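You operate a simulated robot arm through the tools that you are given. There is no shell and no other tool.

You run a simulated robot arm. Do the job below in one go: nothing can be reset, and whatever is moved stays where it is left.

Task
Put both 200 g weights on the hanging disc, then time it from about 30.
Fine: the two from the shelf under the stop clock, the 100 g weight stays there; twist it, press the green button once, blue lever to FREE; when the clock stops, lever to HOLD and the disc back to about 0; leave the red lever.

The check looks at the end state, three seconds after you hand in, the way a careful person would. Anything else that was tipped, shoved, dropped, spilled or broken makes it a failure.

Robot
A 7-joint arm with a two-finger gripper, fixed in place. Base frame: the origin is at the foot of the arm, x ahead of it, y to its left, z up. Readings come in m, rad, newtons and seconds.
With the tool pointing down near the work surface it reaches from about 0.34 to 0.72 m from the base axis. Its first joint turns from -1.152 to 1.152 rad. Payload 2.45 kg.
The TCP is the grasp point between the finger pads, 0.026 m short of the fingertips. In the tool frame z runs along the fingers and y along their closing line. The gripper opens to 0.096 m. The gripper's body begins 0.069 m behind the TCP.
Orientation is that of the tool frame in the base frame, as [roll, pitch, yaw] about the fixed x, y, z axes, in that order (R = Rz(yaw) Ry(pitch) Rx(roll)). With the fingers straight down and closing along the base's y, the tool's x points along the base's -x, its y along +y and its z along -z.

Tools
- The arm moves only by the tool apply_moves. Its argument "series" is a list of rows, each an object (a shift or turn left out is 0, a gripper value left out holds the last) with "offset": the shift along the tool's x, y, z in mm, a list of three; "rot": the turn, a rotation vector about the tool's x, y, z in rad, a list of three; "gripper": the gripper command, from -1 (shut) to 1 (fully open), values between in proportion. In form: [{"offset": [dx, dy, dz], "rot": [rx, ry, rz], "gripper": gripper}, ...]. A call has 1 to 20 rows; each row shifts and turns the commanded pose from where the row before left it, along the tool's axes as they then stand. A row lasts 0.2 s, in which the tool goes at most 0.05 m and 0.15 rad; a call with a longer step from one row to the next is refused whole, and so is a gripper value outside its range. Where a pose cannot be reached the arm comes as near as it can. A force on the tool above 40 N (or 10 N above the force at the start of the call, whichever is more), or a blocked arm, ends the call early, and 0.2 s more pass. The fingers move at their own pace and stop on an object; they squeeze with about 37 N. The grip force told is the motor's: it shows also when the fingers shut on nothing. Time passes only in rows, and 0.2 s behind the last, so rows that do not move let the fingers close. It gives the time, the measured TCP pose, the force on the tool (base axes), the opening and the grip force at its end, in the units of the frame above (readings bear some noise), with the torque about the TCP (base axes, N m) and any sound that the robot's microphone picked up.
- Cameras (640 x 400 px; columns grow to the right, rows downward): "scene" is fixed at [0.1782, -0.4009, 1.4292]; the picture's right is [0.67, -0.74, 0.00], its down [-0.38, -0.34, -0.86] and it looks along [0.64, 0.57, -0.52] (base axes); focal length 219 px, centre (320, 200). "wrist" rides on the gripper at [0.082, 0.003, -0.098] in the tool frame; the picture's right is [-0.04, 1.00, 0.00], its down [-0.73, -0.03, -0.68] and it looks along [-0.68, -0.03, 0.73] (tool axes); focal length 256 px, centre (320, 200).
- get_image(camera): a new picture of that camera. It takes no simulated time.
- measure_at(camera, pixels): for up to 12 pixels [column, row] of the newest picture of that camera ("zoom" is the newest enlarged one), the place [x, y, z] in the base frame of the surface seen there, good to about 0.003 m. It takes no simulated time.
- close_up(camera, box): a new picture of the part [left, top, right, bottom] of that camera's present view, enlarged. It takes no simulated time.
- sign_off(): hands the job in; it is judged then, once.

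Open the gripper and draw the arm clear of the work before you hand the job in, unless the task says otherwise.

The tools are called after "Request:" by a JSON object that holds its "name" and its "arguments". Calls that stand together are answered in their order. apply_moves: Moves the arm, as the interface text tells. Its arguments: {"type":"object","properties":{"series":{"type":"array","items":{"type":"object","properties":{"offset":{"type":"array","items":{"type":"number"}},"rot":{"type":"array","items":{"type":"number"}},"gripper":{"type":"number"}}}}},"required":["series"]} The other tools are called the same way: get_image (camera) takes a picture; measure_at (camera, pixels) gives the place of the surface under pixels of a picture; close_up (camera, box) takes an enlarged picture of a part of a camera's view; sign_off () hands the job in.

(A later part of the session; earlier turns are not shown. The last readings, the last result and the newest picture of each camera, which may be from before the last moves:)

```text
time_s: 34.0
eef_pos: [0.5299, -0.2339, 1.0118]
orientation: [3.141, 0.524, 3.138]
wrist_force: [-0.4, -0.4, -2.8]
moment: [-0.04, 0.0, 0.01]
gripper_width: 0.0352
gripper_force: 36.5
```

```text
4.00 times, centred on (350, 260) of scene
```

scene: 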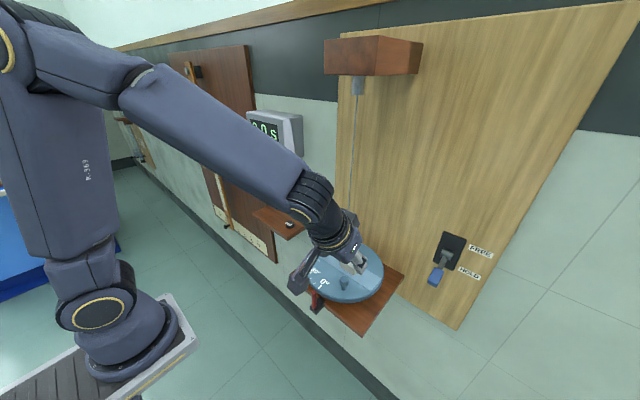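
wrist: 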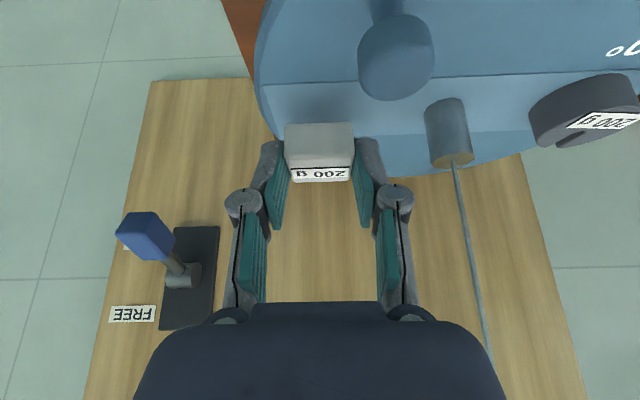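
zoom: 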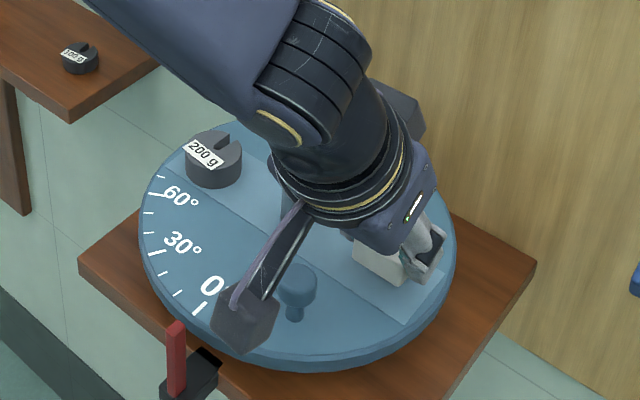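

The block hovers over the -y part of the band. I lower 15 mm, then in small steps.

Request:
{"name": "apply_moves", "arguments": {"series": [{"offset": [4, 0, 6.9]}, {"offset": [2, 0, 3.5]}, {"offset": [1.5, 0, 2.6]}, {"offset": [0, 0, 0]}, {"offset": [0.75, 0, 1.3]}, {"offset": [0, 0, 0]}, {"offset": [0, 0, 0]}]}}

```text
time_s: 35.6
eef_pos: [0.5287, -0.234, 0.998]
orientation: [3.141, 0.525, 3.14]
wrist_force: [0.4, 0.3, -2.6]
moment: [-0.02, 0.03, 0.0]
gripper_width: 0.0355
gripper_force: 37.5
```

No contact at z=0.998. I go 3 mm down, then read.

Request:
{"name": "apply_moves", "arguments": {"series": [{"offset": [0.75, 0, 1.3]}, {"offset": [0.75, 0, 1.3]}, {"offset": [0, 0, 0]}, {"offset": [0, 0, 0]}]}}

```text
time_s: 36.6
eef_pos: [0.5289, -0.2336, 0.9943]
orientation: [3.14, 0.523, 3.14]
wrist_force: [0.4, -1.2, -1.9]
moment: [0.02, 0.0, 0.03]
gripper_width: 0.0354
gripper_force: 36.8
```

Still only weight. Another 1 mm.

Request:
{"name": "apply_moves", "arguments": {"series": [{"offset": [0.5, 0, 0.87]}, {"offset": [0, 0, 0]}, {"offset": [0, 0, 0]}]}}

Request:
{"name": "apply_moves", "arguments": {"series": [{"offset": [0.4, 0, 0.7]}, {"offset": [0, 0, 0]}, {"offset": [0, 0, 0]}]}}

```text
time_s: 37.4
eef_pos: [0.5276, -0.2344, 0.9934]
orientation: [-3.142, 0.526, 3.14]
wrist_force: [-0.4, 0.7, 6.1]
moment: [-0.02, -0.19, 0.04]
gripper_width: 0.0354
gripper_force: 37.7
```

```text
time_s: 38.2
eef_pos: [0.5292, -0.2365, 0.9933]
orientation: [-3.14, 0.526, 3.142]
wrist_force: [-2.9, 2.7, 25.0]
moment: [0.09, -0.25, 0.16]
gripper_width: 0.0356
gripper_force: 36.4
```

I pressed a bit too hard (25 N); I back up 0.9 mm and read.

Request:
{"name": "apply_moves", "arguments": {"series": [{"offset": [-0.45, 0, -0.8]}, {"offset": [0, 0, 0]}, {"offset": [0, 0, 0]}]}}

Request:
{"name": "get_image", "arguments": {"camera": "wrist"}}

```text
time_s: 39.0
eef_pos: [0.5304, -0.2347, 0.9939]
orientation: [-3.14, 0.525, 3.141]
wrist_force: [2.0, 2.1, 20.6]
moment: [-0.02, -0.57, -0.01]
gripper_width: 0.0357
gripper_force: 36.7
```

```text
taken
```

wrist: 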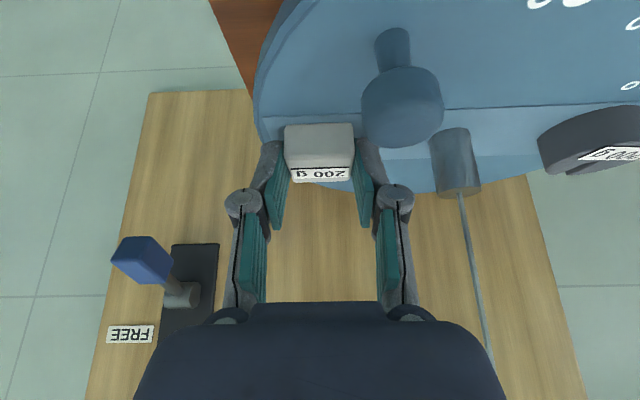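

The moment puts the contact at the block's far edge. I raise another 1.2 mm to ease the load.

Request:
{"name": "apply_moves", "arguments": {"series": [{"offset": [-0.6, 0, -1.04]}, {"offset": [0, 0, 0]}, {"offset": [0, 0, 0]}]}}

Request:
{"name": "close_up", "arguments": {"camera": "wrist", "box": [220, 60, 480, 222]}}

Request:
{"name": "close_up", "arguments": {"camera": "scene", "box": [300, 230, 400, 300]}}

```text
time_s: 39.8
eef_pos: [0.5289, -0.2341, 0.9952]
orientation: [-3.14, 0.523, 3.139]
wrist_force: [0.3, -0.2, 6.2]
moment: [-0.14, -0.23, 0.01]
gripper_width: 0.0354
gripper_force: 36.4
```

```text
2.46 times, centred on (350, 141) of wrist
```

zoom: 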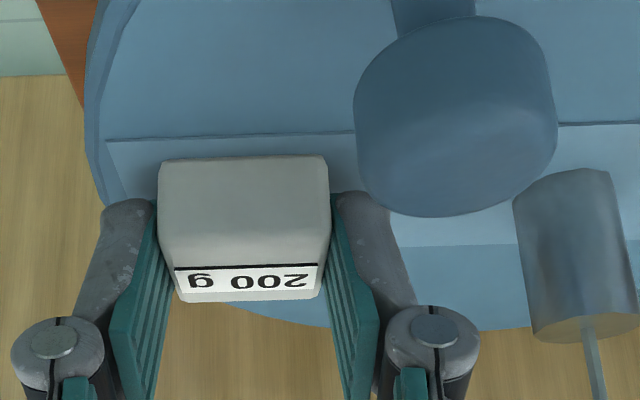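

```text
5.71 times, centred on (350, 265) of scene
```

zoom: 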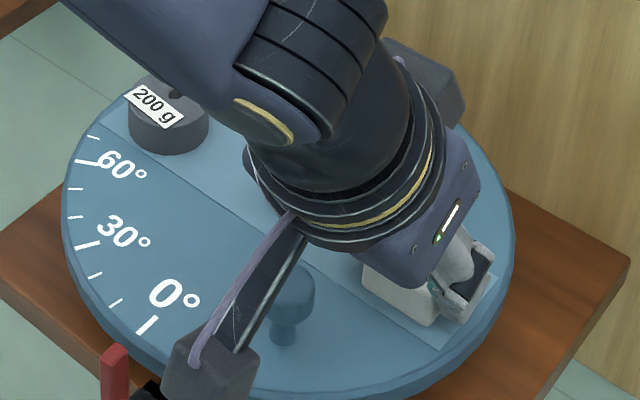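

Load is down to 6 N. I ease 0.5 mm more and open the fingers slowly.

Request:
{"name": "apply_moves", "arguments": {"series": [{"offset": [-0.25, 0, -0.43]}, {"offset": [0, 0, 0]}, {"offset": [0, 0, 0], "gripper": -0.2}, {"offset": [0, 0, 0], "gripper": -0.1}, {"offset": [0, 0, 0], "gripper": 0.0}, {"offset": [0, 0, 0], "gripper": 0.08}, {"offset": [0, 0, 0]}]}}

Request:
{"name": "get_image", "arguments": {"camera": "wrist"}}

Request:
{"name": "close_up", "arguments": {"camera": "scene", "box": [280, 220, 420, 320]}}

```text
time_s: 41.4
eef_pos: [0.5296, -0.2336, 0.996]
orientation: [3.141, 0.524, 3.14]
wrist_force: [0.1, -0.2, -0.6]
moment: [-0.01, -0.01, 0.0]
gripper_width: 0.0521
gripper_force: 0.1
```

```text
taken
```

wrist: 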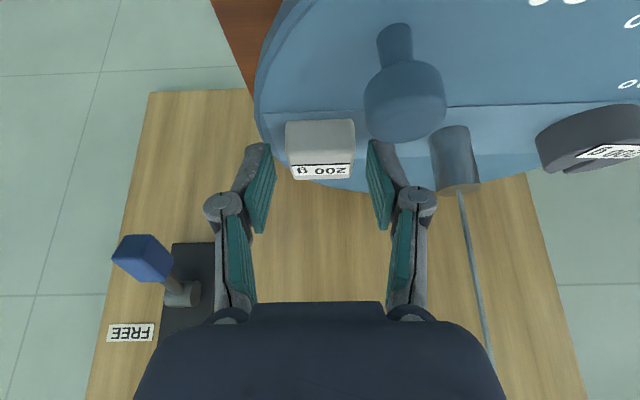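

```text
4.00 times, centred on (350, 270) of scene
```

zoom: 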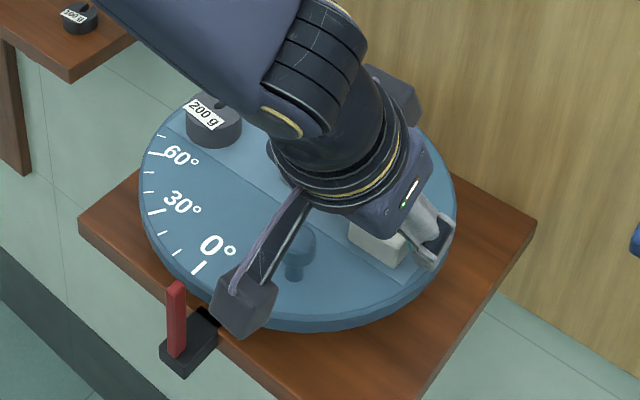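

The block is down and free (0 N). I back out along the tool axis and look.

Request:
{"name": "apply_moves", "arguments": {"series": [{"offset": [0, 0, -15]}, {"offset": [0, 0, -30]}, {"offset": [0, 0, -40]}, {"offset": [0, 0, -40]}, {"offset": [0, 0, 0]}]}}

Request:
{"name": "get_image", "arguments": {"camera": "wrist"}}

Request:
{"name": "get_image", "arguments": {"camera": "scene"}}

```text
time_s: 42.6
eef_pos: [0.4671, -0.2337, 1.1063]
orientation: [-3.141, 0.523, 3.141]
wrist_force: [0.3, 0.4, 0.1]
moment: [0.05, 0.0, -0.02]
gripper_width: 0.0517
gripper_force: 0.1
```

```text
taken
```

wrist: 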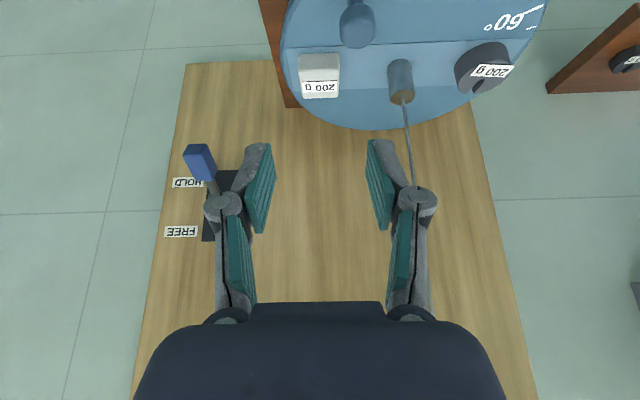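

```text
taken
```

scene: 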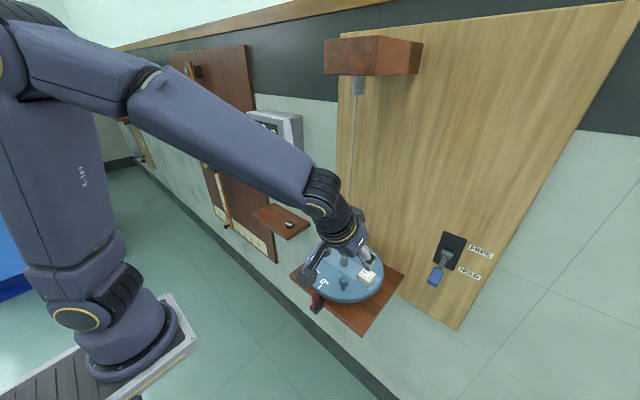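

Both 200 g weights stand on the band: white at (319,75), dark at (482,65). I measure white and peg from this picture, and the disc scale from the scene.

Request:
{"name": "measure_at", "arguments": {"camera": "wrist", "pixels": [[300, 88], [339, 86], [319, 79], [319, 60], [319, 97], [402, 97], [357, 28], [343, 20], [372, 20], [483, 50], [357, 10], [320, 125]]}}

Request:
{"name": "close_up", "arguments": {"camera": "scene", "box": [280, 230, 400, 320]}}

```text
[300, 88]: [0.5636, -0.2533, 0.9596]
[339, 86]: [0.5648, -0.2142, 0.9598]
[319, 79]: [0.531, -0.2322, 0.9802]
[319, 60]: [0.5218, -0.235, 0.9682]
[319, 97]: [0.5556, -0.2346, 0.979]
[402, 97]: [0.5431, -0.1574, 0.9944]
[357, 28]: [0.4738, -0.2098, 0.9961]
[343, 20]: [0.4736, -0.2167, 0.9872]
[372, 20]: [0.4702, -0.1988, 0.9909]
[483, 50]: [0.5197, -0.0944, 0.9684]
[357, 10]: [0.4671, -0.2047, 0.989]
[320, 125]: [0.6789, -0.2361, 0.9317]
```

```text
4.44 times, centred on (340, 275) of scene
```

zoom: 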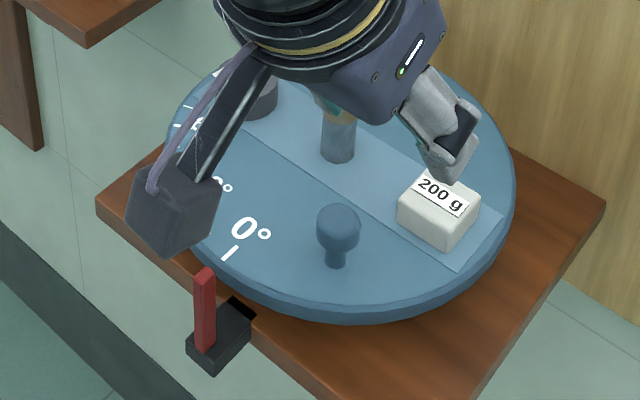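

White is centred at about (0.539, -0.234), symmetric to the dark one. I back off and straighten the tool to look down on the disc, peg and pointer.

Request:
{"name": "apply_moves", "arguments": {"series": [{"offset": [17.8, 14.7, -27.2]}, {"offset": [17.8, 14.7, -27.2]}, {"offset": [17.8, 14.7, -27.2]}, {"rot": [0, 0.131, 0]}, {"rot": [0, 0.131, 0]}, {"rot": [0, 0.131, 0]}, {"rot": [0, 0.131, 0]}, {"offset": [0, 0, 0]}]}}

Request:
{"name": "get_image", "arguments": {"camera": "wrist"}}

Request:
{"name": "get_image", "arguments": {"camera": "scene"}}

```text
time_s: 44.4
eef_pos: [0.3788, -0.1903, 1.1478]
orientation: [-3.14, -0.002, -3.141]
wrist_force: [0.1, -0.7, 1.0]
moment: [0.01, 0.02, -0.05]
gripper_width: 0.0516
gripper_force: 0.1
```

```text
taken
```

wrist: 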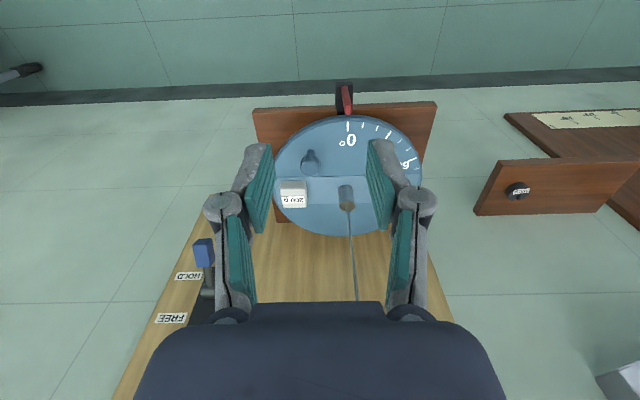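

```text
taken
```

scene: 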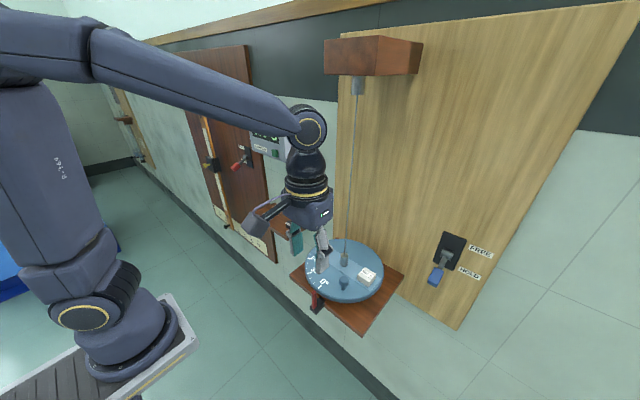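

I enlarge the disc area of the wrist view and the scene view to measure peg, marks and pointer.

Request:
{"name": "close_up", "arguments": {"camera": "wrist", "box": [260, 75, 440, 240]}}

Request:
{"name": "measure_at", "arguments": {"camera": "wrist", "pixels": [[348, 122], [363, 122], [347, 98], [343, 90], [309, 166], [304, 160], [315, 160], [308, 152], [346, 205], [390, 140], [347, 128], [276, 160]]}}

```text
2.42 times, centred on (350, 158) of wrist
```

zoom: 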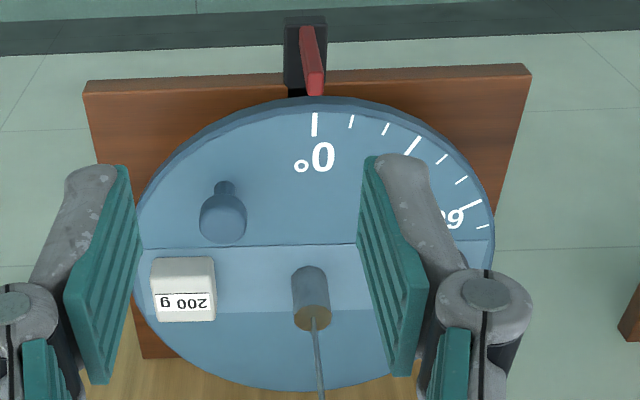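

```text
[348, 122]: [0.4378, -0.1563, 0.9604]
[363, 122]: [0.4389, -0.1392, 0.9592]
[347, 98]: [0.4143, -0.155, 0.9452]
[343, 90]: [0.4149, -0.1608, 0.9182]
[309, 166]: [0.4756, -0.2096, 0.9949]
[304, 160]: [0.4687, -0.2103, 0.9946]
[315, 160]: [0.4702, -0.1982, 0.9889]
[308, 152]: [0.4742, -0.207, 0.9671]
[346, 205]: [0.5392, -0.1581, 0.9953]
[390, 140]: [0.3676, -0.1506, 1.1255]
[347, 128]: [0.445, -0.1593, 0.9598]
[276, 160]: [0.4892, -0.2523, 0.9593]
```

Peg knob top centre is about (0.4745, -0.208, 0.995); disc centre (0.540, -0.159). I tilt 30° again and come in along the tool axis towards the peg, stopping 20 mm short.

Request:
{"name": "apply_moves", "arguments": {"series": [{"rot": [0, -0.131, 0]}, {"rot": [0, -0.131, 0]}, {"rot": [0, -0.131, 0]}, {"rot": [0, -0.131, 0]}, {"offset": [-0.5, -9, 39]}, {"offset": [-0.5, -9, 39]}, {"offset": [0, 0, 30]}, {"offset": [0, 0, 30]}, {"offset": [0, 0, 20]}, {"offset": [0, 0, 0]}]}}

Request:
{"name": "get_image", "arguments": {"camera": "wrist"}}

Request:
{"name": "close_up", "arguments": {"camera": "scene", "box": [280, 230, 400, 320]}}

```text
time_s: 46.6
eef_pos: [0.4601, -0.2086, 1.0122]
orientation: [-3.141, 0.522, 3.14]
wrist_force: [0.3, -0.3, 0.4]
moment: [-0.01, 0.0, 0.01]
gripper_width: 0.0519
gripper_force: 0.1
```

```text
taken
```

wrist: 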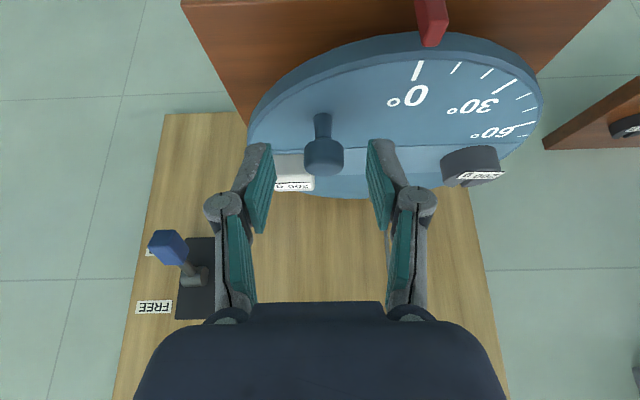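

```text
4.44 times, centred on (340, 275) of scene
```

zoom: 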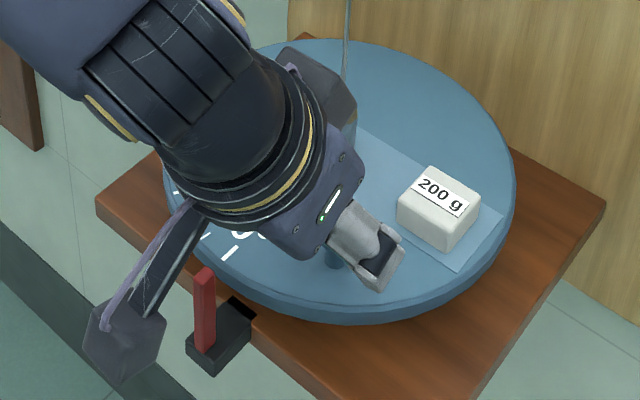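

The knob is at (324,155) between the pads and the wrist view shows the pointer at (430,40) and scale. I re-measure the knob.

Request:
{"name": "measure_at", "arguments": {"camera": "wrist", "pixels": [[324, 168], [308, 158], [341, 158], [324, 150], [323, 122], [418, 78], [418, 62], [487, 72], [493, 70], [430, 42], [425, 20], [437, 20]]}}

```text
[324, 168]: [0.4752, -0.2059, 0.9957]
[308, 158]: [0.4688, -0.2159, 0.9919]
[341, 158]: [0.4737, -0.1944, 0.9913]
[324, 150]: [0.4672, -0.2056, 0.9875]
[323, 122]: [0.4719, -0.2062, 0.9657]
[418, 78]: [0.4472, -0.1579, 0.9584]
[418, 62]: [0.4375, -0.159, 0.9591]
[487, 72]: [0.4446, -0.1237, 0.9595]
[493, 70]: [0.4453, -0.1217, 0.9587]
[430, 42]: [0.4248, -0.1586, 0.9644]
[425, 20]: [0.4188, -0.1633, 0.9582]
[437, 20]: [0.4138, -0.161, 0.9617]
```

Knob centre refined to (0.4775, -0.2055). I move in the last 21 mm and close on it gently.

Request:
{"name": "apply_moves", "arguments": {"series": [{"offset": [-0.7, 3, 11]}, {"offset": [-0.7, 0, 10]}, {"offset": [0, 0, 0]}, {"offset": [0, 0, 0], "gripper": -0.3}, {"offset": [0, 0, 0], "gripper": -0.45}, {"offset": [0, 0, 0], "gripper": -0.6}, {"offset": [0, 0, 0]}, {"offset": [0, 0, 0]}]}}

Request:
{"name": "get_image", "arguments": {"camera": "wrist"}}

```text
time_s: 48.4
eef_pos: [0.472, -0.2065, 0.995]
orientation: [-3.141, 0.523, 3.141]
wrist_force: [-2.6, -3.8, 0.1]
moment: [-0.07, 0.07, -0.07]
gripper_width: 0.0226
gripper_force: 45.3
```

```text
taken
```

wrist: 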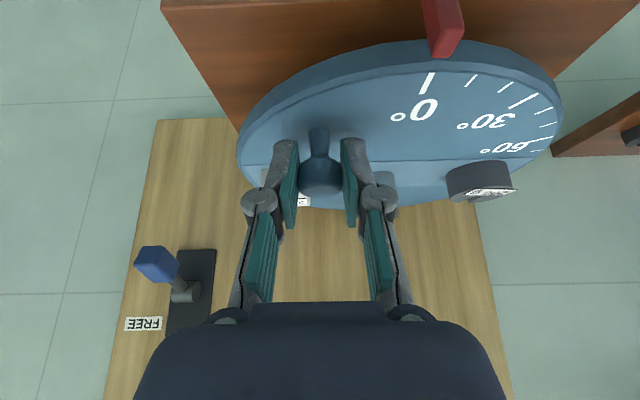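

The knob is gripped (22.6 mm) and the disc still reads 0. I turn the tool 9° about the disc axis in three rows, counter-clockwise from above (towards 30° at the pointer), and check the forces.

Request:
{"name": "apply_moves", "arguments": {"series": [{"offset": [-2.155, -3.563, 1.245], "rot": [-0.0262, 0, -0.0454]}, {"offset": [-2.155, -3.563, 1.245], "rot": [-0.0262, 0, -0.0454]}, {"offset": [-2.155, -3.563, 1.245], "rot": [-0.0262, 0, -0.0454]}, {"offset": [0, 0, 0]}]}}

Request:
{"name": "get_image", "arguments": {"camera": "wrist"}}

```text
time_s: 49.4
eef_pos: [0.4794, -0.217, 0.9957]
orientation: [-3.138, 0.524, -2.984]
wrist_force: [-9.0, -7.4, 16.3]
moment: [-0.06, 0.03, 0.04]
gripper_width: 0.0229
gripper_force: 45.4
```

```text
taken
```

wrist: 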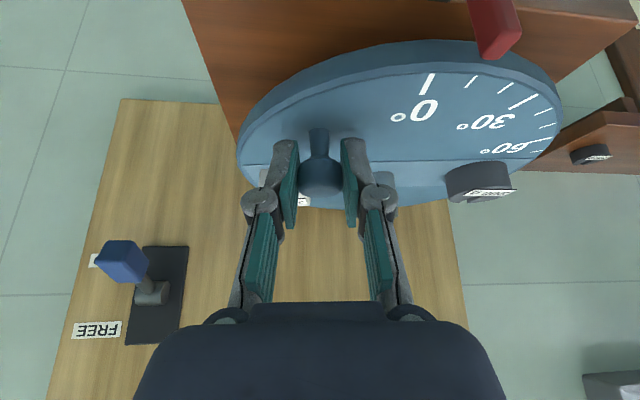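

The disc follows (about 9°); the side force shows my arc is ~1 mm too far inward and low. I correct that and turn another 15°.

Request:
{"name": "apply_moves", "arguments": {"series": [{"offset": [0.3, -0.6, -1.3]}, {"offset": [-2.1, -3.62, 1.2], "rot": [-0.0262, 0, -0.0454]}, {"offset": [-2.1, -3.62, 1.2], "rot": [-0.0262, 0, -0.0454]}, {"offset": [-2.1, -3.62, 1.2], "rot": [-0.0262, 0, -0.0454]}, {"offset": [-2.1, -3.62, 1.2], "rot": [-0.0262, 0, -0.0454]}, {"offset": [-2.1, -3.62, 1.2], "rot": [-0.0262, 0, -0.0454]}, {"offset": [0, 0, 0]}]}}

Request:
{"name": "get_image", "arguments": {"camera": "wrist"}}

Request:
{"name": "get_image", "arguments": {"camera": "scene"}}

```text
time_s: 51.0
eef_pos: [0.4947, -0.2309, 0.9942]
orientation: [3.139, 0.524, -2.723]
wrist_force: [-2.3, -6.7, -10.3]
moment: [-0.03, 0.14, -0.09]
gripper_width: 0.0227
gripper_force: 44.8
```

```text
taken
```

wrist: 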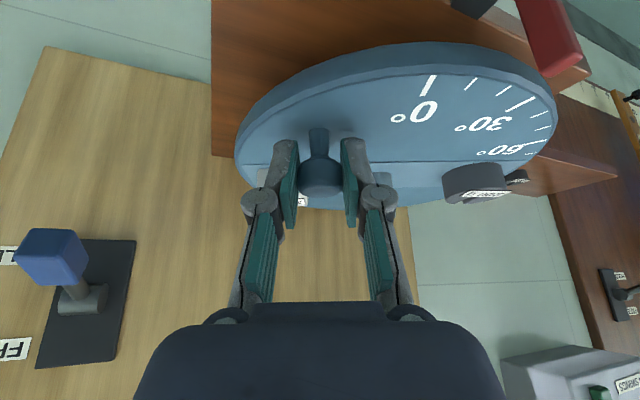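

```text
taken
```

scene: 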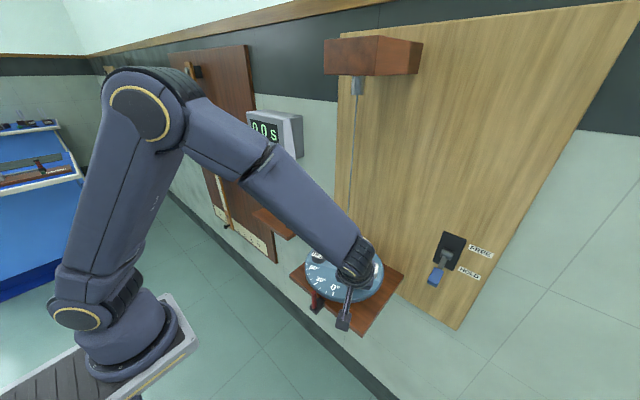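

The tool has turned 24°; I check the scale from the scene view.

Request:
{"name": "close_up", "arguments": {"camera": "scene", "box": [285, 240, 365, 320]}}

Request:
{"name": "measure_at", "arguments": {"camera": "wrist", "pixels": [[430, 78], [425, 92], [533, 99], [513, 107], [504, 88], [473, 80], [555, 60], [470, 5], [495, 110], [500, 87], [545, 20], [480, 180]]}}

```text
5.00 times, centred on (325, 280) of scene
```

zoom: 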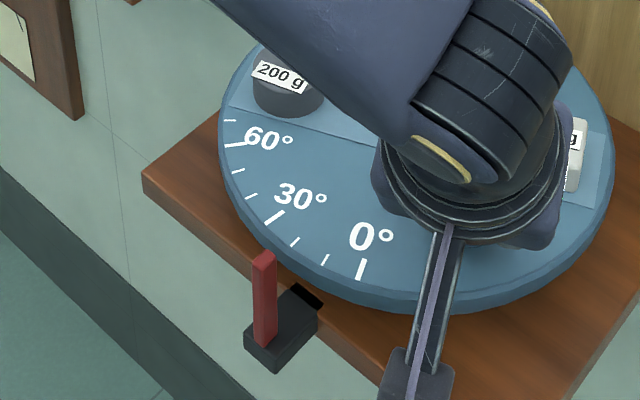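

```text
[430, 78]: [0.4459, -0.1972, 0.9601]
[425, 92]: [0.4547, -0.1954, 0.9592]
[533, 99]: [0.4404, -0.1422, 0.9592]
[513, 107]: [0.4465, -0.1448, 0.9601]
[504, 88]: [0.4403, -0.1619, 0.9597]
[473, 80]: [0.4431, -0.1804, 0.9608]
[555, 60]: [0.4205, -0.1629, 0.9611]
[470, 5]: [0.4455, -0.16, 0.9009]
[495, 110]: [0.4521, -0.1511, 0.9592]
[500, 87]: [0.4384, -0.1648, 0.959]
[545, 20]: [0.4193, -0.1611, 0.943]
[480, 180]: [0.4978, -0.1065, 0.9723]
```

The marks' positions say about 21–22° at the pointer. I turn 8° more in three rows.

Request:
{"name": "apply_moves", "arguments": {"series": [{"offset": [0.2, 0, 0.4]}, {"offset": [-1.9, -3.25, 1.1], "rot": [-0.0233, 0, -0.0404]}, {"offset": [-1.9, -3.25, 1.1], "rot": [-0.0233, 0, -0.0404]}, {"offset": [-1.9, -3.25, 1.1], "rot": [-0.0233, 0, -0.0404]}, {"offset": [0, 0, 0]}, {"offset": [0, 0, 0]}]}}

Request:
{"name": "get_image", "arguments": {"camera": "wrist"}}

Request:
{"name": "close_up", "arguments": {"camera": "scene", "box": [285, 240, 365, 320]}}

```text
time_s: 52.4
eef_pos: [0.504, -0.2367, 0.9941]
orientation: [-3.139, 0.525, -2.583]
wrist_force: [-5.4, -2.5, 0.8]
moment: [-0.05, 0.13, 0.21]
gripper_width: 0.0228
gripper_force: 44.7
```

```text
taken
```

wrist: 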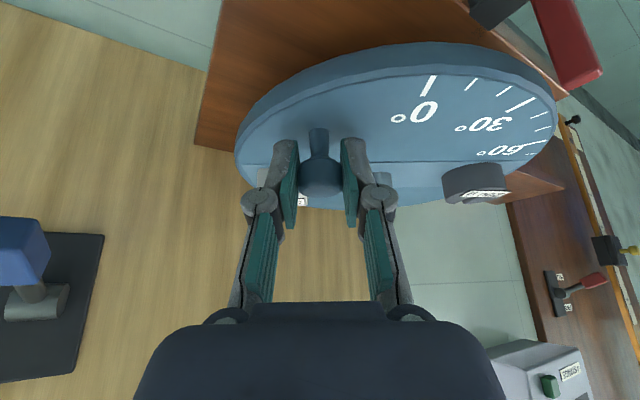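

```text
5.00 times, centred on (325, 280) of scene
```

zoom: 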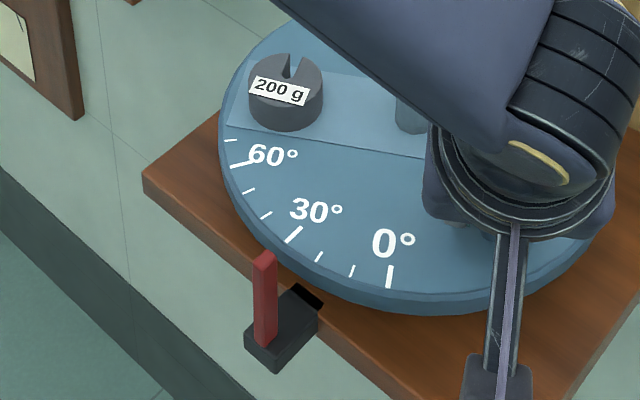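

In this zoom the 30° mark is at (293,235), just where the 0° mark stood at the start (294,231). I measure to confirm.

Request:
{"name": "measure_at", "arguments": {"camera": "zoom", "pixels": [[293, 235], [299, 229], [288, 241], [389, 275], [265, 216], [242, 164], [265, 258], [319, 256]]}}

```text
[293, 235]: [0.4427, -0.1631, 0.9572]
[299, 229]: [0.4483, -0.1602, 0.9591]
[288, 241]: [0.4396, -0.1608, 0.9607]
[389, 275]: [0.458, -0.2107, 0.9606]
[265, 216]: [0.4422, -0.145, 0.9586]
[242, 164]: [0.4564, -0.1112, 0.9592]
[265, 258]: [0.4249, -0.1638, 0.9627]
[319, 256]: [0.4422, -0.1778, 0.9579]
```

The disc stands at about 30–31°. I open the fingers slowly and back out.

Request:
{"name": "apply_moves", "arguments": {"series": [{"offset": [0, 0, 0], "gripper": -0.5}, {"offset": [0, 0, 0], "gripper": -0.4}, {"offset": [0, 0, 0], "gripper": -0.25}, {"offset": [0, 0, 0], "gripper": -0.05}, {"offset": [0, 0, 0]}]}}

Request:
{"name": "get_image", "arguments": {"camera": "wrist"}}

Request:
{"name": "close_up", "arguments": {"camera": "scene", "box": [285, 240, 365, 320]}}

```text
time_s: 53.6
eef_pos: [0.5045, -0.2365, 0.9932]
orientation: [3.141, 0.524, -2.583]
wrist_force: [0.1, 0.5, 0.2]
moment: [-0.01, -0.03, 0.01]
gripper_width: 0.0457
gripper_force: 0.2
```

```text
taken
```

wrist: 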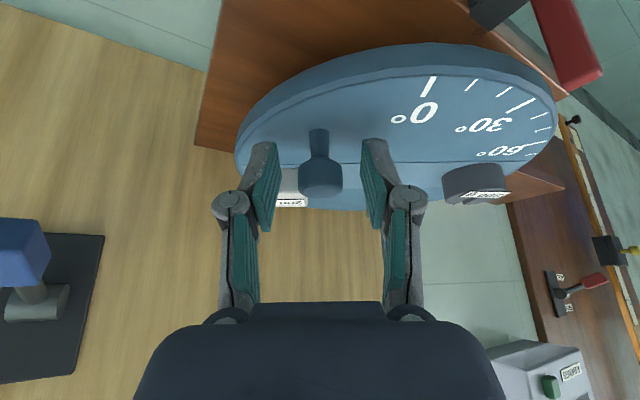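

```text
5.00 times, centred on (325, 280) of scene
```

zoom: 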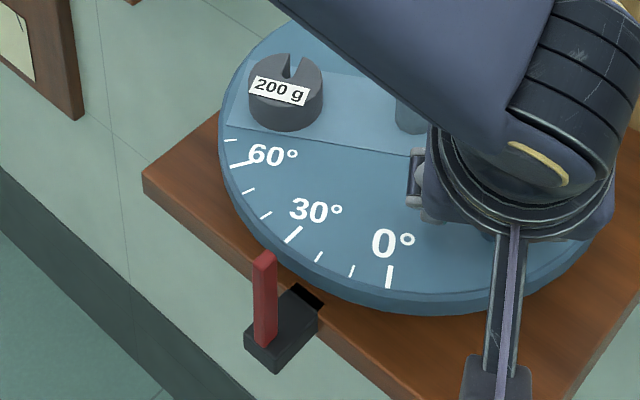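

The disc stays at 30° after release. I back out along the tool axis and turn the yaw back to straight ahead.

Request:
{"name": "apply_moves", "arguments": {"series": [{"offset": [0, 0, -20]}, {"offset": [0, 0, -30]}, {"offset": [0, 0, -40]}, {"offset": [0, 0, -40]}, {"offset": [0, 0, -20]}, {"rot": [0.0698, 0, 0.1209]}, {"rot": [0.0698, 0, 0.1209]}, {"rot": [0.0698, 0, 0.1209]}, {"rot": [0.0698, 0, 0.1209], "gripper": -1}, {"offset": [0, 0, 0]}]}}

Request:
{"name": "get_image", "arguments": {"camera": "wrist"}}

Request:
{"name": "get_image", "arguments": {"camera": "scene"}}

```text
time_s: 55.8
eef_pos: [0.4406, -0.2756, 1.1243]
orientation: [3.141, 0.525, 3.138]
wrist_force: [-0.2, -1.2, 0.6]
moment: [0.01, 0.01, 0.01]
gripper_width: 0.0
gripper_force: 9.3
```

```text
taken
```

wrist: 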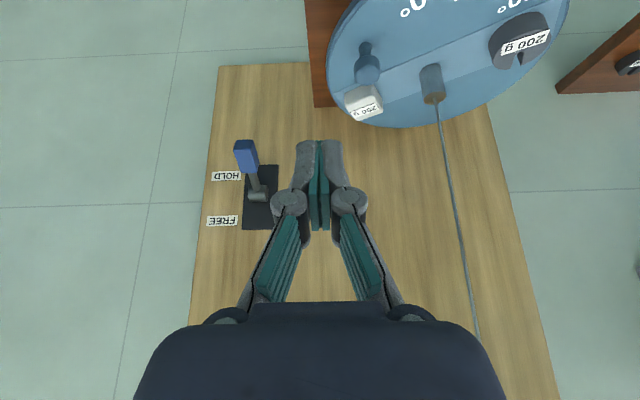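

```text
taken
```

scene: 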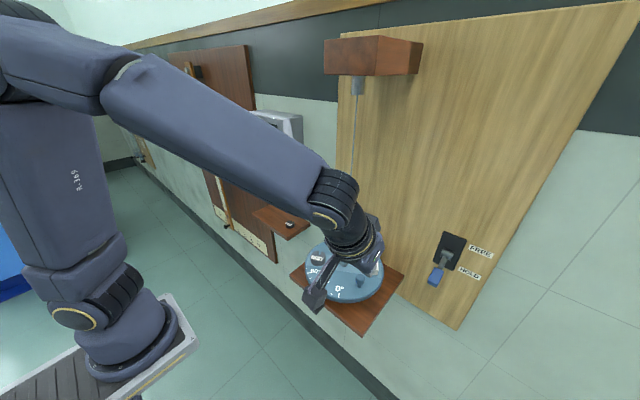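

Gripper is shut. I move across to y≈0.178 in front of the clock, then tilt the tool to point horizontally at it.

Request:
{"name": "apply_moves", "arguments": {"series": [{"offset": [-5, 45.4, -4.7]}, {"offset": [-5, 45.4, -4.7]}, {"offset": [-5, 45.4, -4.7]}, {"offset": [-5, 45.4, -4.7]}, {"offset": [-5, 45.4, -4.7]}, {"offset": [-5, 45.4, -4.7]}, {"offset": [-5, 45.4, -4.7]}, {"offset": [-5, 45.4, -4.7]}, {"offset": [-5, 45.4, -4.7]}, {"offset": [-5, 45.4, -4.7]}, {"offset": [0, 0, 0]}]}}

Request:
{"name": "apply_moves", "arguments": {"series": [{"rot": [0, -0.149, 0]}, {"rot": [0, -0.149, 0]}, {"rot": [0, -0.149, 0]}, {"rot": [0, -0.149, 0]}, {"offset": [0, 0, 0]}]}}

Request:
{"name": "get_image", "arguments": {"camera": "wrist"}}

Request:
{"name": "get_image", "arguments": {"camera": "scene"}}

```text
time_s: 58.2
eef_pos: [0.4634, 0.1791, 1.1899]
orientation: [3.141, 0.526, -3.141]
wrist_force: [0.3, -0.1, 0.9]
moment: [-0.01, 0.0, -0.02]
gripper_width: 0.0
gripper_force: 28.7
```

```text
time_s: 59.4
eef_pos: [0.4613, 0.1769, 1.1892]
orientation: [-3.14, 1.119, -3.14]
wrist_force: [1.1, -0.3, 1.4]
moment: [-0.01, 0.0, -0.01]
gripper_width: 0.0
gripper_force: 29.5
```

```text
taken
```

wrist: 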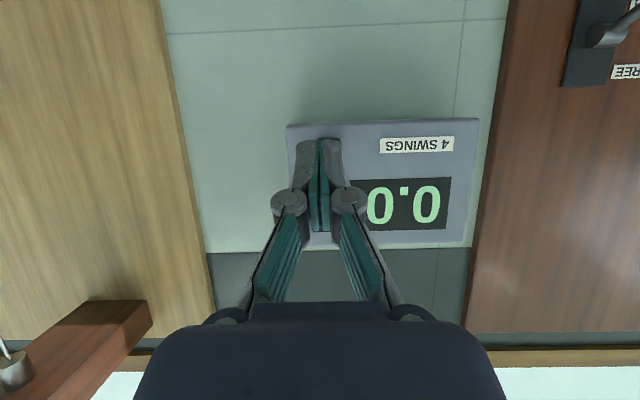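

```text
taken
```

scene: 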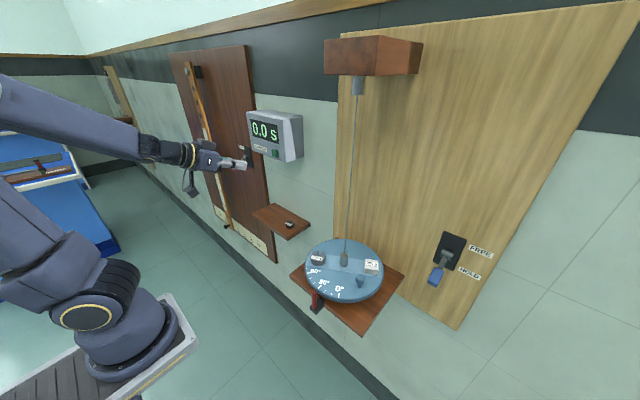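

The tool is at 64° tilt in front of the clock. The scene view now shows the button at (275,154) and the disc clearly; I enlarge both.

Request:
{"name": "close_up", "arguments": {"camera": "scene", "box": [240, 105, 310, 170]}}

Request:
{"name": "measure_at", "arguments": {"camera": "zoom", "pixels": [[318, 294], [305, 290], [330, 298], [318, 282], [318, 306], [340, 300], [300, 310], [345, 275]]}}

Request:
{"name": "close_up", "arguments": {"camera": "scene", "box": [285, 230, 405, 320]}}

```text
6.15 times, centred on (275, 138) of scene
```

zoom: 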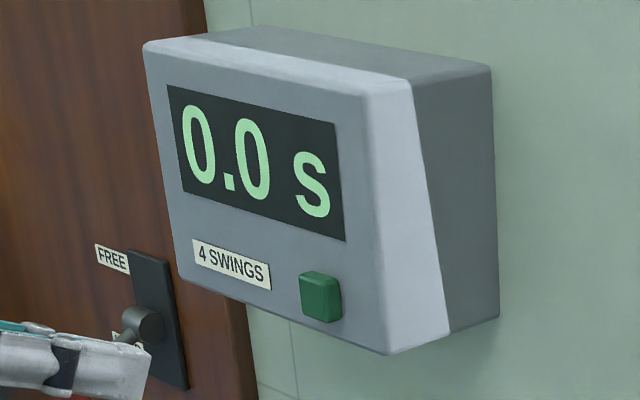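

```text
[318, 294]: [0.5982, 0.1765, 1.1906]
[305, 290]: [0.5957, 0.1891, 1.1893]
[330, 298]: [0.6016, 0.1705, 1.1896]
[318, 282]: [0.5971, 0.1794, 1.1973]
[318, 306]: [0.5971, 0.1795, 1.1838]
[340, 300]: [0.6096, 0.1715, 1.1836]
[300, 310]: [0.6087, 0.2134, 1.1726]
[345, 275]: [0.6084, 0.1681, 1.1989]
```

```text
4.44 times, centred on (345, 275) of scene
```

zoom: 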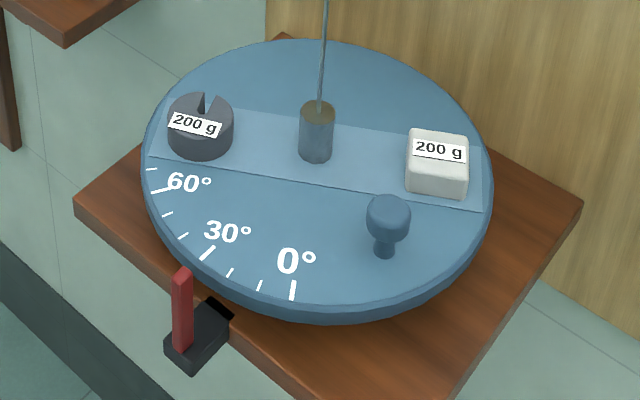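

Button centre is (0.597, 0.179, 1.190), standing 11 mm proud; the disc shows 30° with both weights on. I finish tilting to horizontal and come to about 25 mm from the button.

Request:
{"name": "apply_moves", "arguments": {"series": [{"rot": [0, -0.149, 0]}, {"rot": [0, -0.149, 0]}, {"rot": [0, -0.149, 0]}, {"offset": [0, 0, 0]}, {"offset": [0, 0, 0]}]}}

Request:
{"name": "get_image", "arguments": {"camera": "wrist"}}

Request:
{"name": "get_image", "arguments": {"camera": "scene"}}

```text
time_s: 60.6
eef_pos: [0.4615, 0.179, 1.1907]
orientation: [3.08, 1.569, 3.078]
wrist_force: [0.8, -0.7, 0.0]
moment: [-0.03, 0.0, 0.0]
gripper_width: 0.0
gripper_force: 28.5
```

```text
taken
```

wrist: 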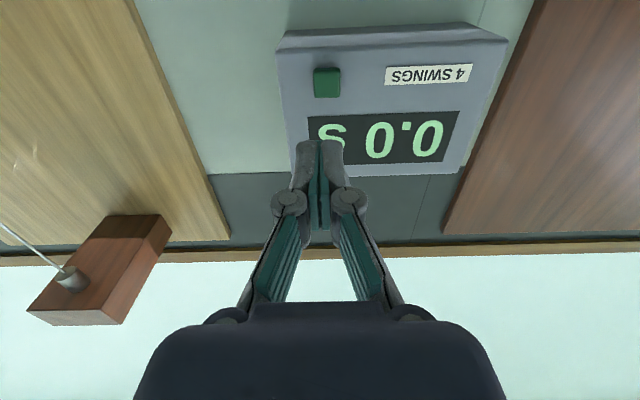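

```text
taken
```

scene: 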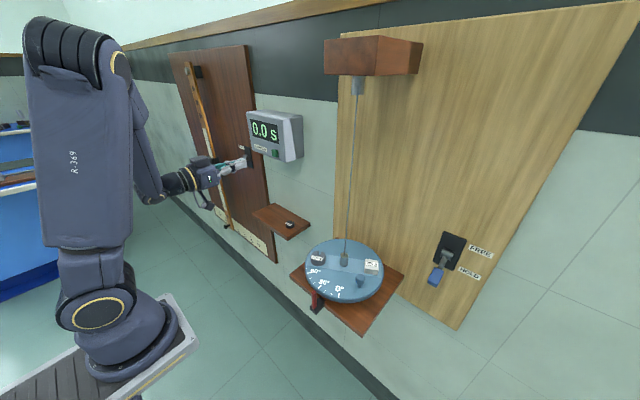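

The tool points straight at the clock, with y and z matching the button. I advance 93 mm to leave the tip ~15 mm short.

Request:
{"name": "apply_moves", "arguments": {"series": [{"offset": [0, 0, 35]}, {"offset": [0, 0, 35]}, {"offset": [0, 0, 23]}, {"offset": [0, 0, 0]}]}}

Request:
{"name": "close_up", "arguments": {"camera": "scene", "box": [210, 100, 320, 200]}}

Request:
{"name": "get_image", "arguments": {"camera": "wrist"}}

```text
time_s: 61.6
eef_pos: [0.5532, 0.1775, 1.1899]
orientation: [-2.974, 1.566, -2.974]
wrist_force: [0.4, -0.9, -0.1]
moment: [-0.02, 0.01, -0.02]
gripper_width: 0.0002
gripper_force: 28.7
```

```text
4.00 times, centred on (265, 150) of scene
```

zoom: 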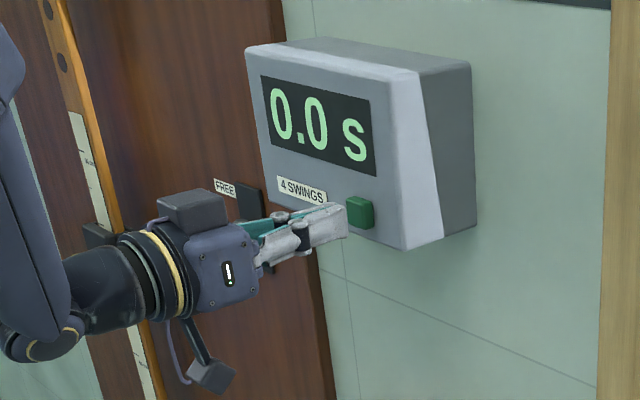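

```text
taken
```

wrist: 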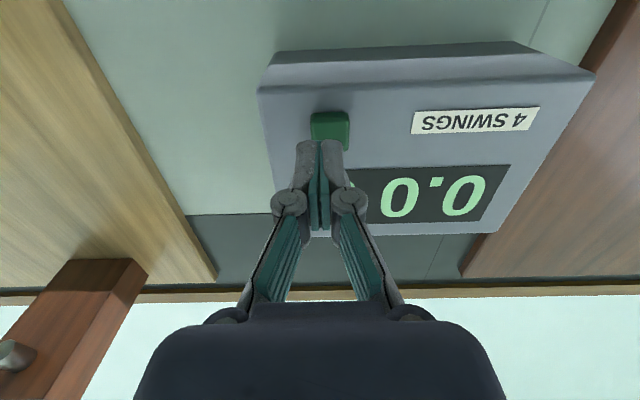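

The tip is ~18 mm from the button and lines up. I shift 1.5 mm and advance 14 mm, then 2 mm more, watching force and sound.

Request:
{"name": "apply_moves", "arguments": {"series": [{"offset": [0, 1.5, 8]}, {"offset": [0, 0, 6]}, {"offset": [0, 0, 2]}, {"offset": [0, 0, 0]}]}}

Request:
{"name": "close_up", "arguments": {"camera": "scene", "box": [240, 105, 310, 170]}}

```text
time_s: 62.6
eef_pos: [0.5699, 0.179, 1.19]
orientation: [-3.088, 1.566, -3.092]
wrist_force: [0.2, 0.6, 0.6]
moment: [0.01, 0.0, 0.01]
gripper_width: 0.0
gripper_force: 28.1
```

```text
6.15 times, centred on (275, 138) of scene
```

zoom: 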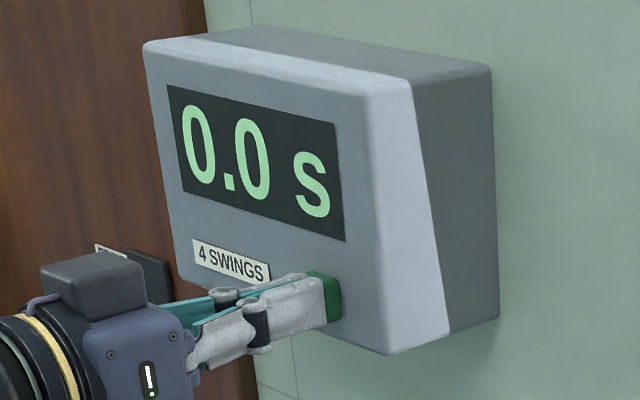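

The tip is just at the button with no force yet. I press in 1.5 mm rows and read.

Request:
{"name": "apply_moves", "arguments": {"series": [{"offset": [0, 0, 1.5]}, {"offset": [0, 0, 1.5]}, {"offset": [0, 0, 0]}]}}

Request:
{"name": "close_up", "arguments": {"camera": "scene", "box": [240, 105, 310, 170]}}

```text
time_s: 63.4
eef_pos: [0.5733, 0.1793, 1.1891]
orientation: [-3.106, 1.566, -3.11]
wrist_force: [-0.7, -1.7, -0.1]
moment: [0.01, 0.01, -0.01]
gripper_width: 0.0061
gripper_force: 28.5
```

```text
6.15 times, centred on (275, 138) of scene
```

zoom: 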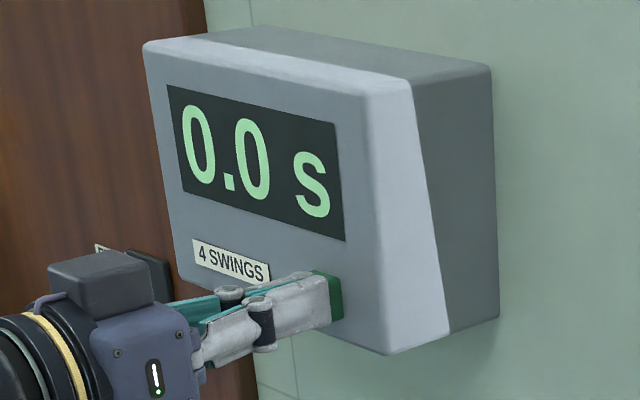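

The button is beginning to give (fingertips reading 6 mm apart, force small). I press a little further.

Request:
{"name": "apply_moves", "arguments": {"series": [{"offset": [0, 0, 1.5]}, {"offset": [0, 0, 0]}]}}

Request:
{"name": "close_up", "arguments": {"camera": "scene", "box": [240, 105, 310, 170]}}

Request:
{"name": "get_image", "arguments": {"camera": "wrist"}}

```text
time_s: 64.0
eef_pos: [0.575, 0.1796, 1.1898]
orientation: [-3.104, 1.567, -3.106]
wrist_force: [0.2, -0.9, 0.4]
moment: [0.03, -0.05, 0.0]
gripper_width: 0.006
gripper_force: 28.9
```

```text
6.15 times, centred on (275, 138) of scene
```

zoom: 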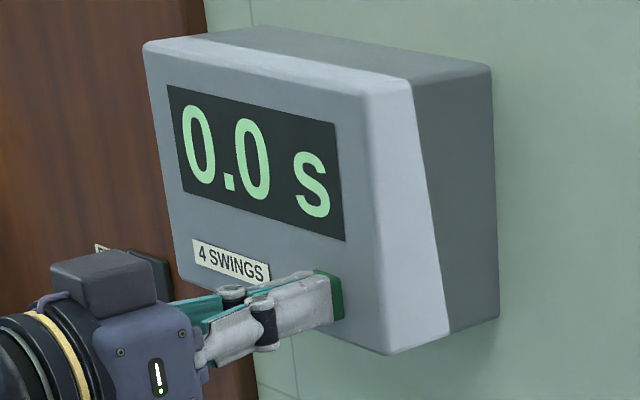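

```text
taken
```

wrist: 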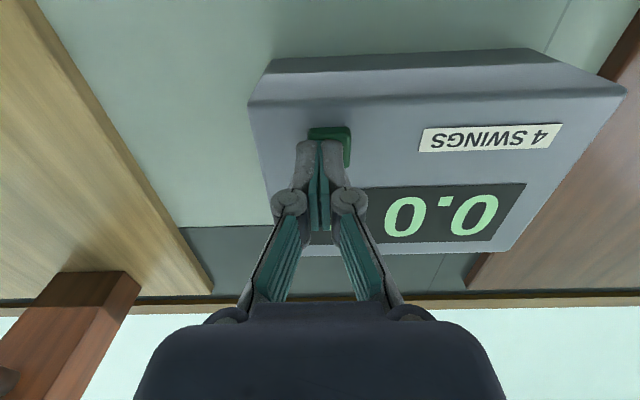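

Still no click; I press further in 1.5 mm rows.

Request:
{"name": "apply_moves", "arguments": {"series": [{"offset": [0, 0, 1.5]}, {"offset": [0, 0, 0]}]}}

Request:
{"name": "close_up", "arguments": {"camera": "wrist", "box": [250, 80, 410, 180]}}

```text
time_s: 64.6
eef_pos: [0.5759, 0.1786, 1.1894]
orientation: [-3.116, 1.568, -3.12]
wrist_force: [-1.1, -1.1, -0.7]
moment: [-0.01, 0.0, -0.02]
gripper_width: 0.0059
gripper_force: 28.2
heard: click
```

```text
4.00 times, centred on (330, 130) of wrist
```

zoom: 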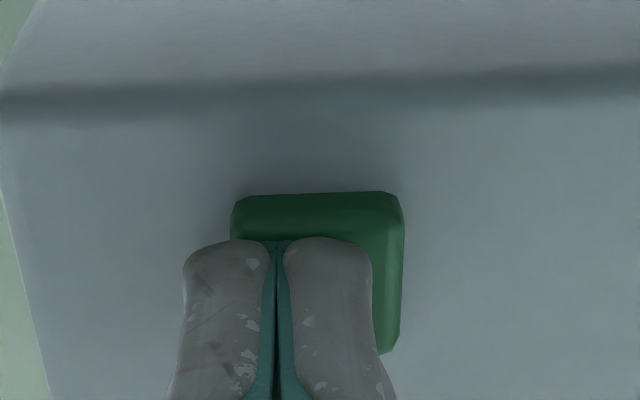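

Click heard – pressed once. I withdraw straight back 100 mm, and check clock and lever.

Request:
{"name": "apply_moves", "arguments": {"series": [{"offset": [0, 0, -15]}, {"offset": [0, 0, -40]}, {"offset": [0, 0, -45]}, {"offset": [0, 0, 0]}]}}

Request:
{"name": "get_image", "arguments": {"camera": "scene"}}

Request:
{"name": "close_up", "arguments": {"camera": "scene", "box": [240, 105, 310, 170]}}

Request:
{"name": "close_up", "arguments": {"camera": "scene", "box": [410, 220, 490, 300]}}

Request:
{"name": "measure_at", "arguments": {"camera": "zoom", "pixels": [[210, 265], [230, 245], [190, 305], [205, 285], [235, 270], [250, 220], [275, 150], [290, 165], [215, 290], [185, 270], [320, 120], [255, 205]]}}

```text
time_s: 65.6
eef_pos: [0.4767, 0.1779, 1.1896]
orientation: [-3.077, 1.569, -3.077]
wrist_force: [-0.1, -0.7, 0.4]
moment: [0.0, 0.04, -0.02]
gripper_width: 0.0003
gripper_force: 28.5
```

```text
taken
```

scene: 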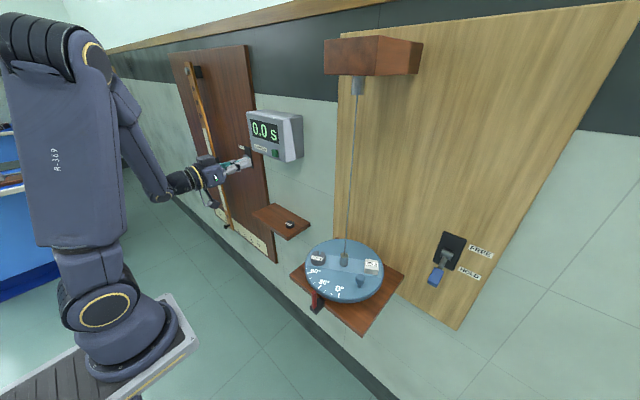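

```text
6.15 times, centred on (275, 138) of scene
```

zoom: 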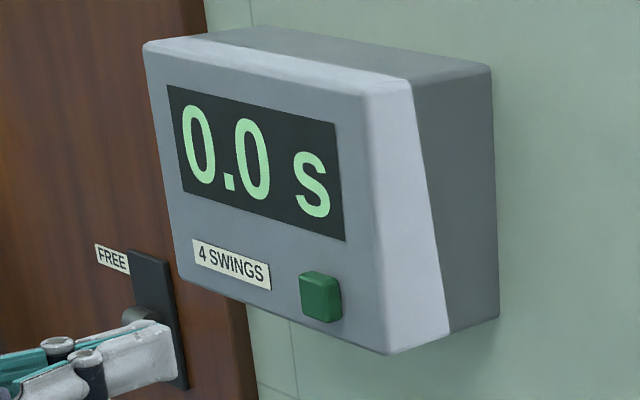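

```text
5.00 times, centred on (450, 260) of scene
```

zoom: 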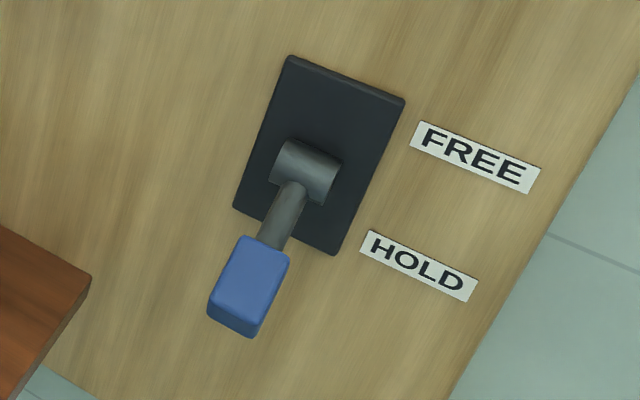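

```text
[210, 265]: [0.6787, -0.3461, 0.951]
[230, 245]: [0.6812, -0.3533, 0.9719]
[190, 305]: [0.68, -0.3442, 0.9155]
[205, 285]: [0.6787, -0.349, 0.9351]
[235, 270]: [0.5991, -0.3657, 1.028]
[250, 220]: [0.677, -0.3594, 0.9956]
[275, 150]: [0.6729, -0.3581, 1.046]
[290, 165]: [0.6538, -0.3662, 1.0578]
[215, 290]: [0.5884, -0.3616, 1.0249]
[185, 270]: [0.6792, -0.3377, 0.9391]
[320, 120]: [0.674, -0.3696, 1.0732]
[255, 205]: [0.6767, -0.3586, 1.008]
```

The clock is armed at 0.0 s. I measure the lever's blue handle (zoom (250,285)), stem (285,215) and hub (305,170).

Request:
{"name": "measure_at", "arguments": {"camera": "zoom", "pixels": [[248, 240], [284, 254], [250, 275], [230, 295], [262, 305], [235, 318], [285, 215], [305, 170], [275, 240], [300, 190], [225, 300], [270, 290]]}}

Request:
{"name": "measure_at", "arguments": {"camera": "zoom", "pixels": [[290, 62], [400, 100], [240, 205], [335, 250], [320, 175], [280, 160], [445, 150], [415, 265]]}}

```text
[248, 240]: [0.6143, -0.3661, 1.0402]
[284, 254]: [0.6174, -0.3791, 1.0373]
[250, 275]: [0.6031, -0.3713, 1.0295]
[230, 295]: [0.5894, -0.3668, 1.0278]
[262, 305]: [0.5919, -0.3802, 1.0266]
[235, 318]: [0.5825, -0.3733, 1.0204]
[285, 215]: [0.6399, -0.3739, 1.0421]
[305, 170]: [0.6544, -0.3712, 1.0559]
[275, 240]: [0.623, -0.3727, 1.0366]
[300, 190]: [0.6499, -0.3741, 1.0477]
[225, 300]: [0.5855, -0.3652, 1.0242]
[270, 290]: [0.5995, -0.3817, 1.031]
```

```text
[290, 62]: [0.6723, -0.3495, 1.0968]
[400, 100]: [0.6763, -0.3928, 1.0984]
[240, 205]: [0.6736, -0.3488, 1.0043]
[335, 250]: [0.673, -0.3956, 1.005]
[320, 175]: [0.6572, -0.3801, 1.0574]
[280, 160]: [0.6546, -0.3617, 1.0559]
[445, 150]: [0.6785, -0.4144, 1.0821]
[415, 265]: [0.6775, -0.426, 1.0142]
```

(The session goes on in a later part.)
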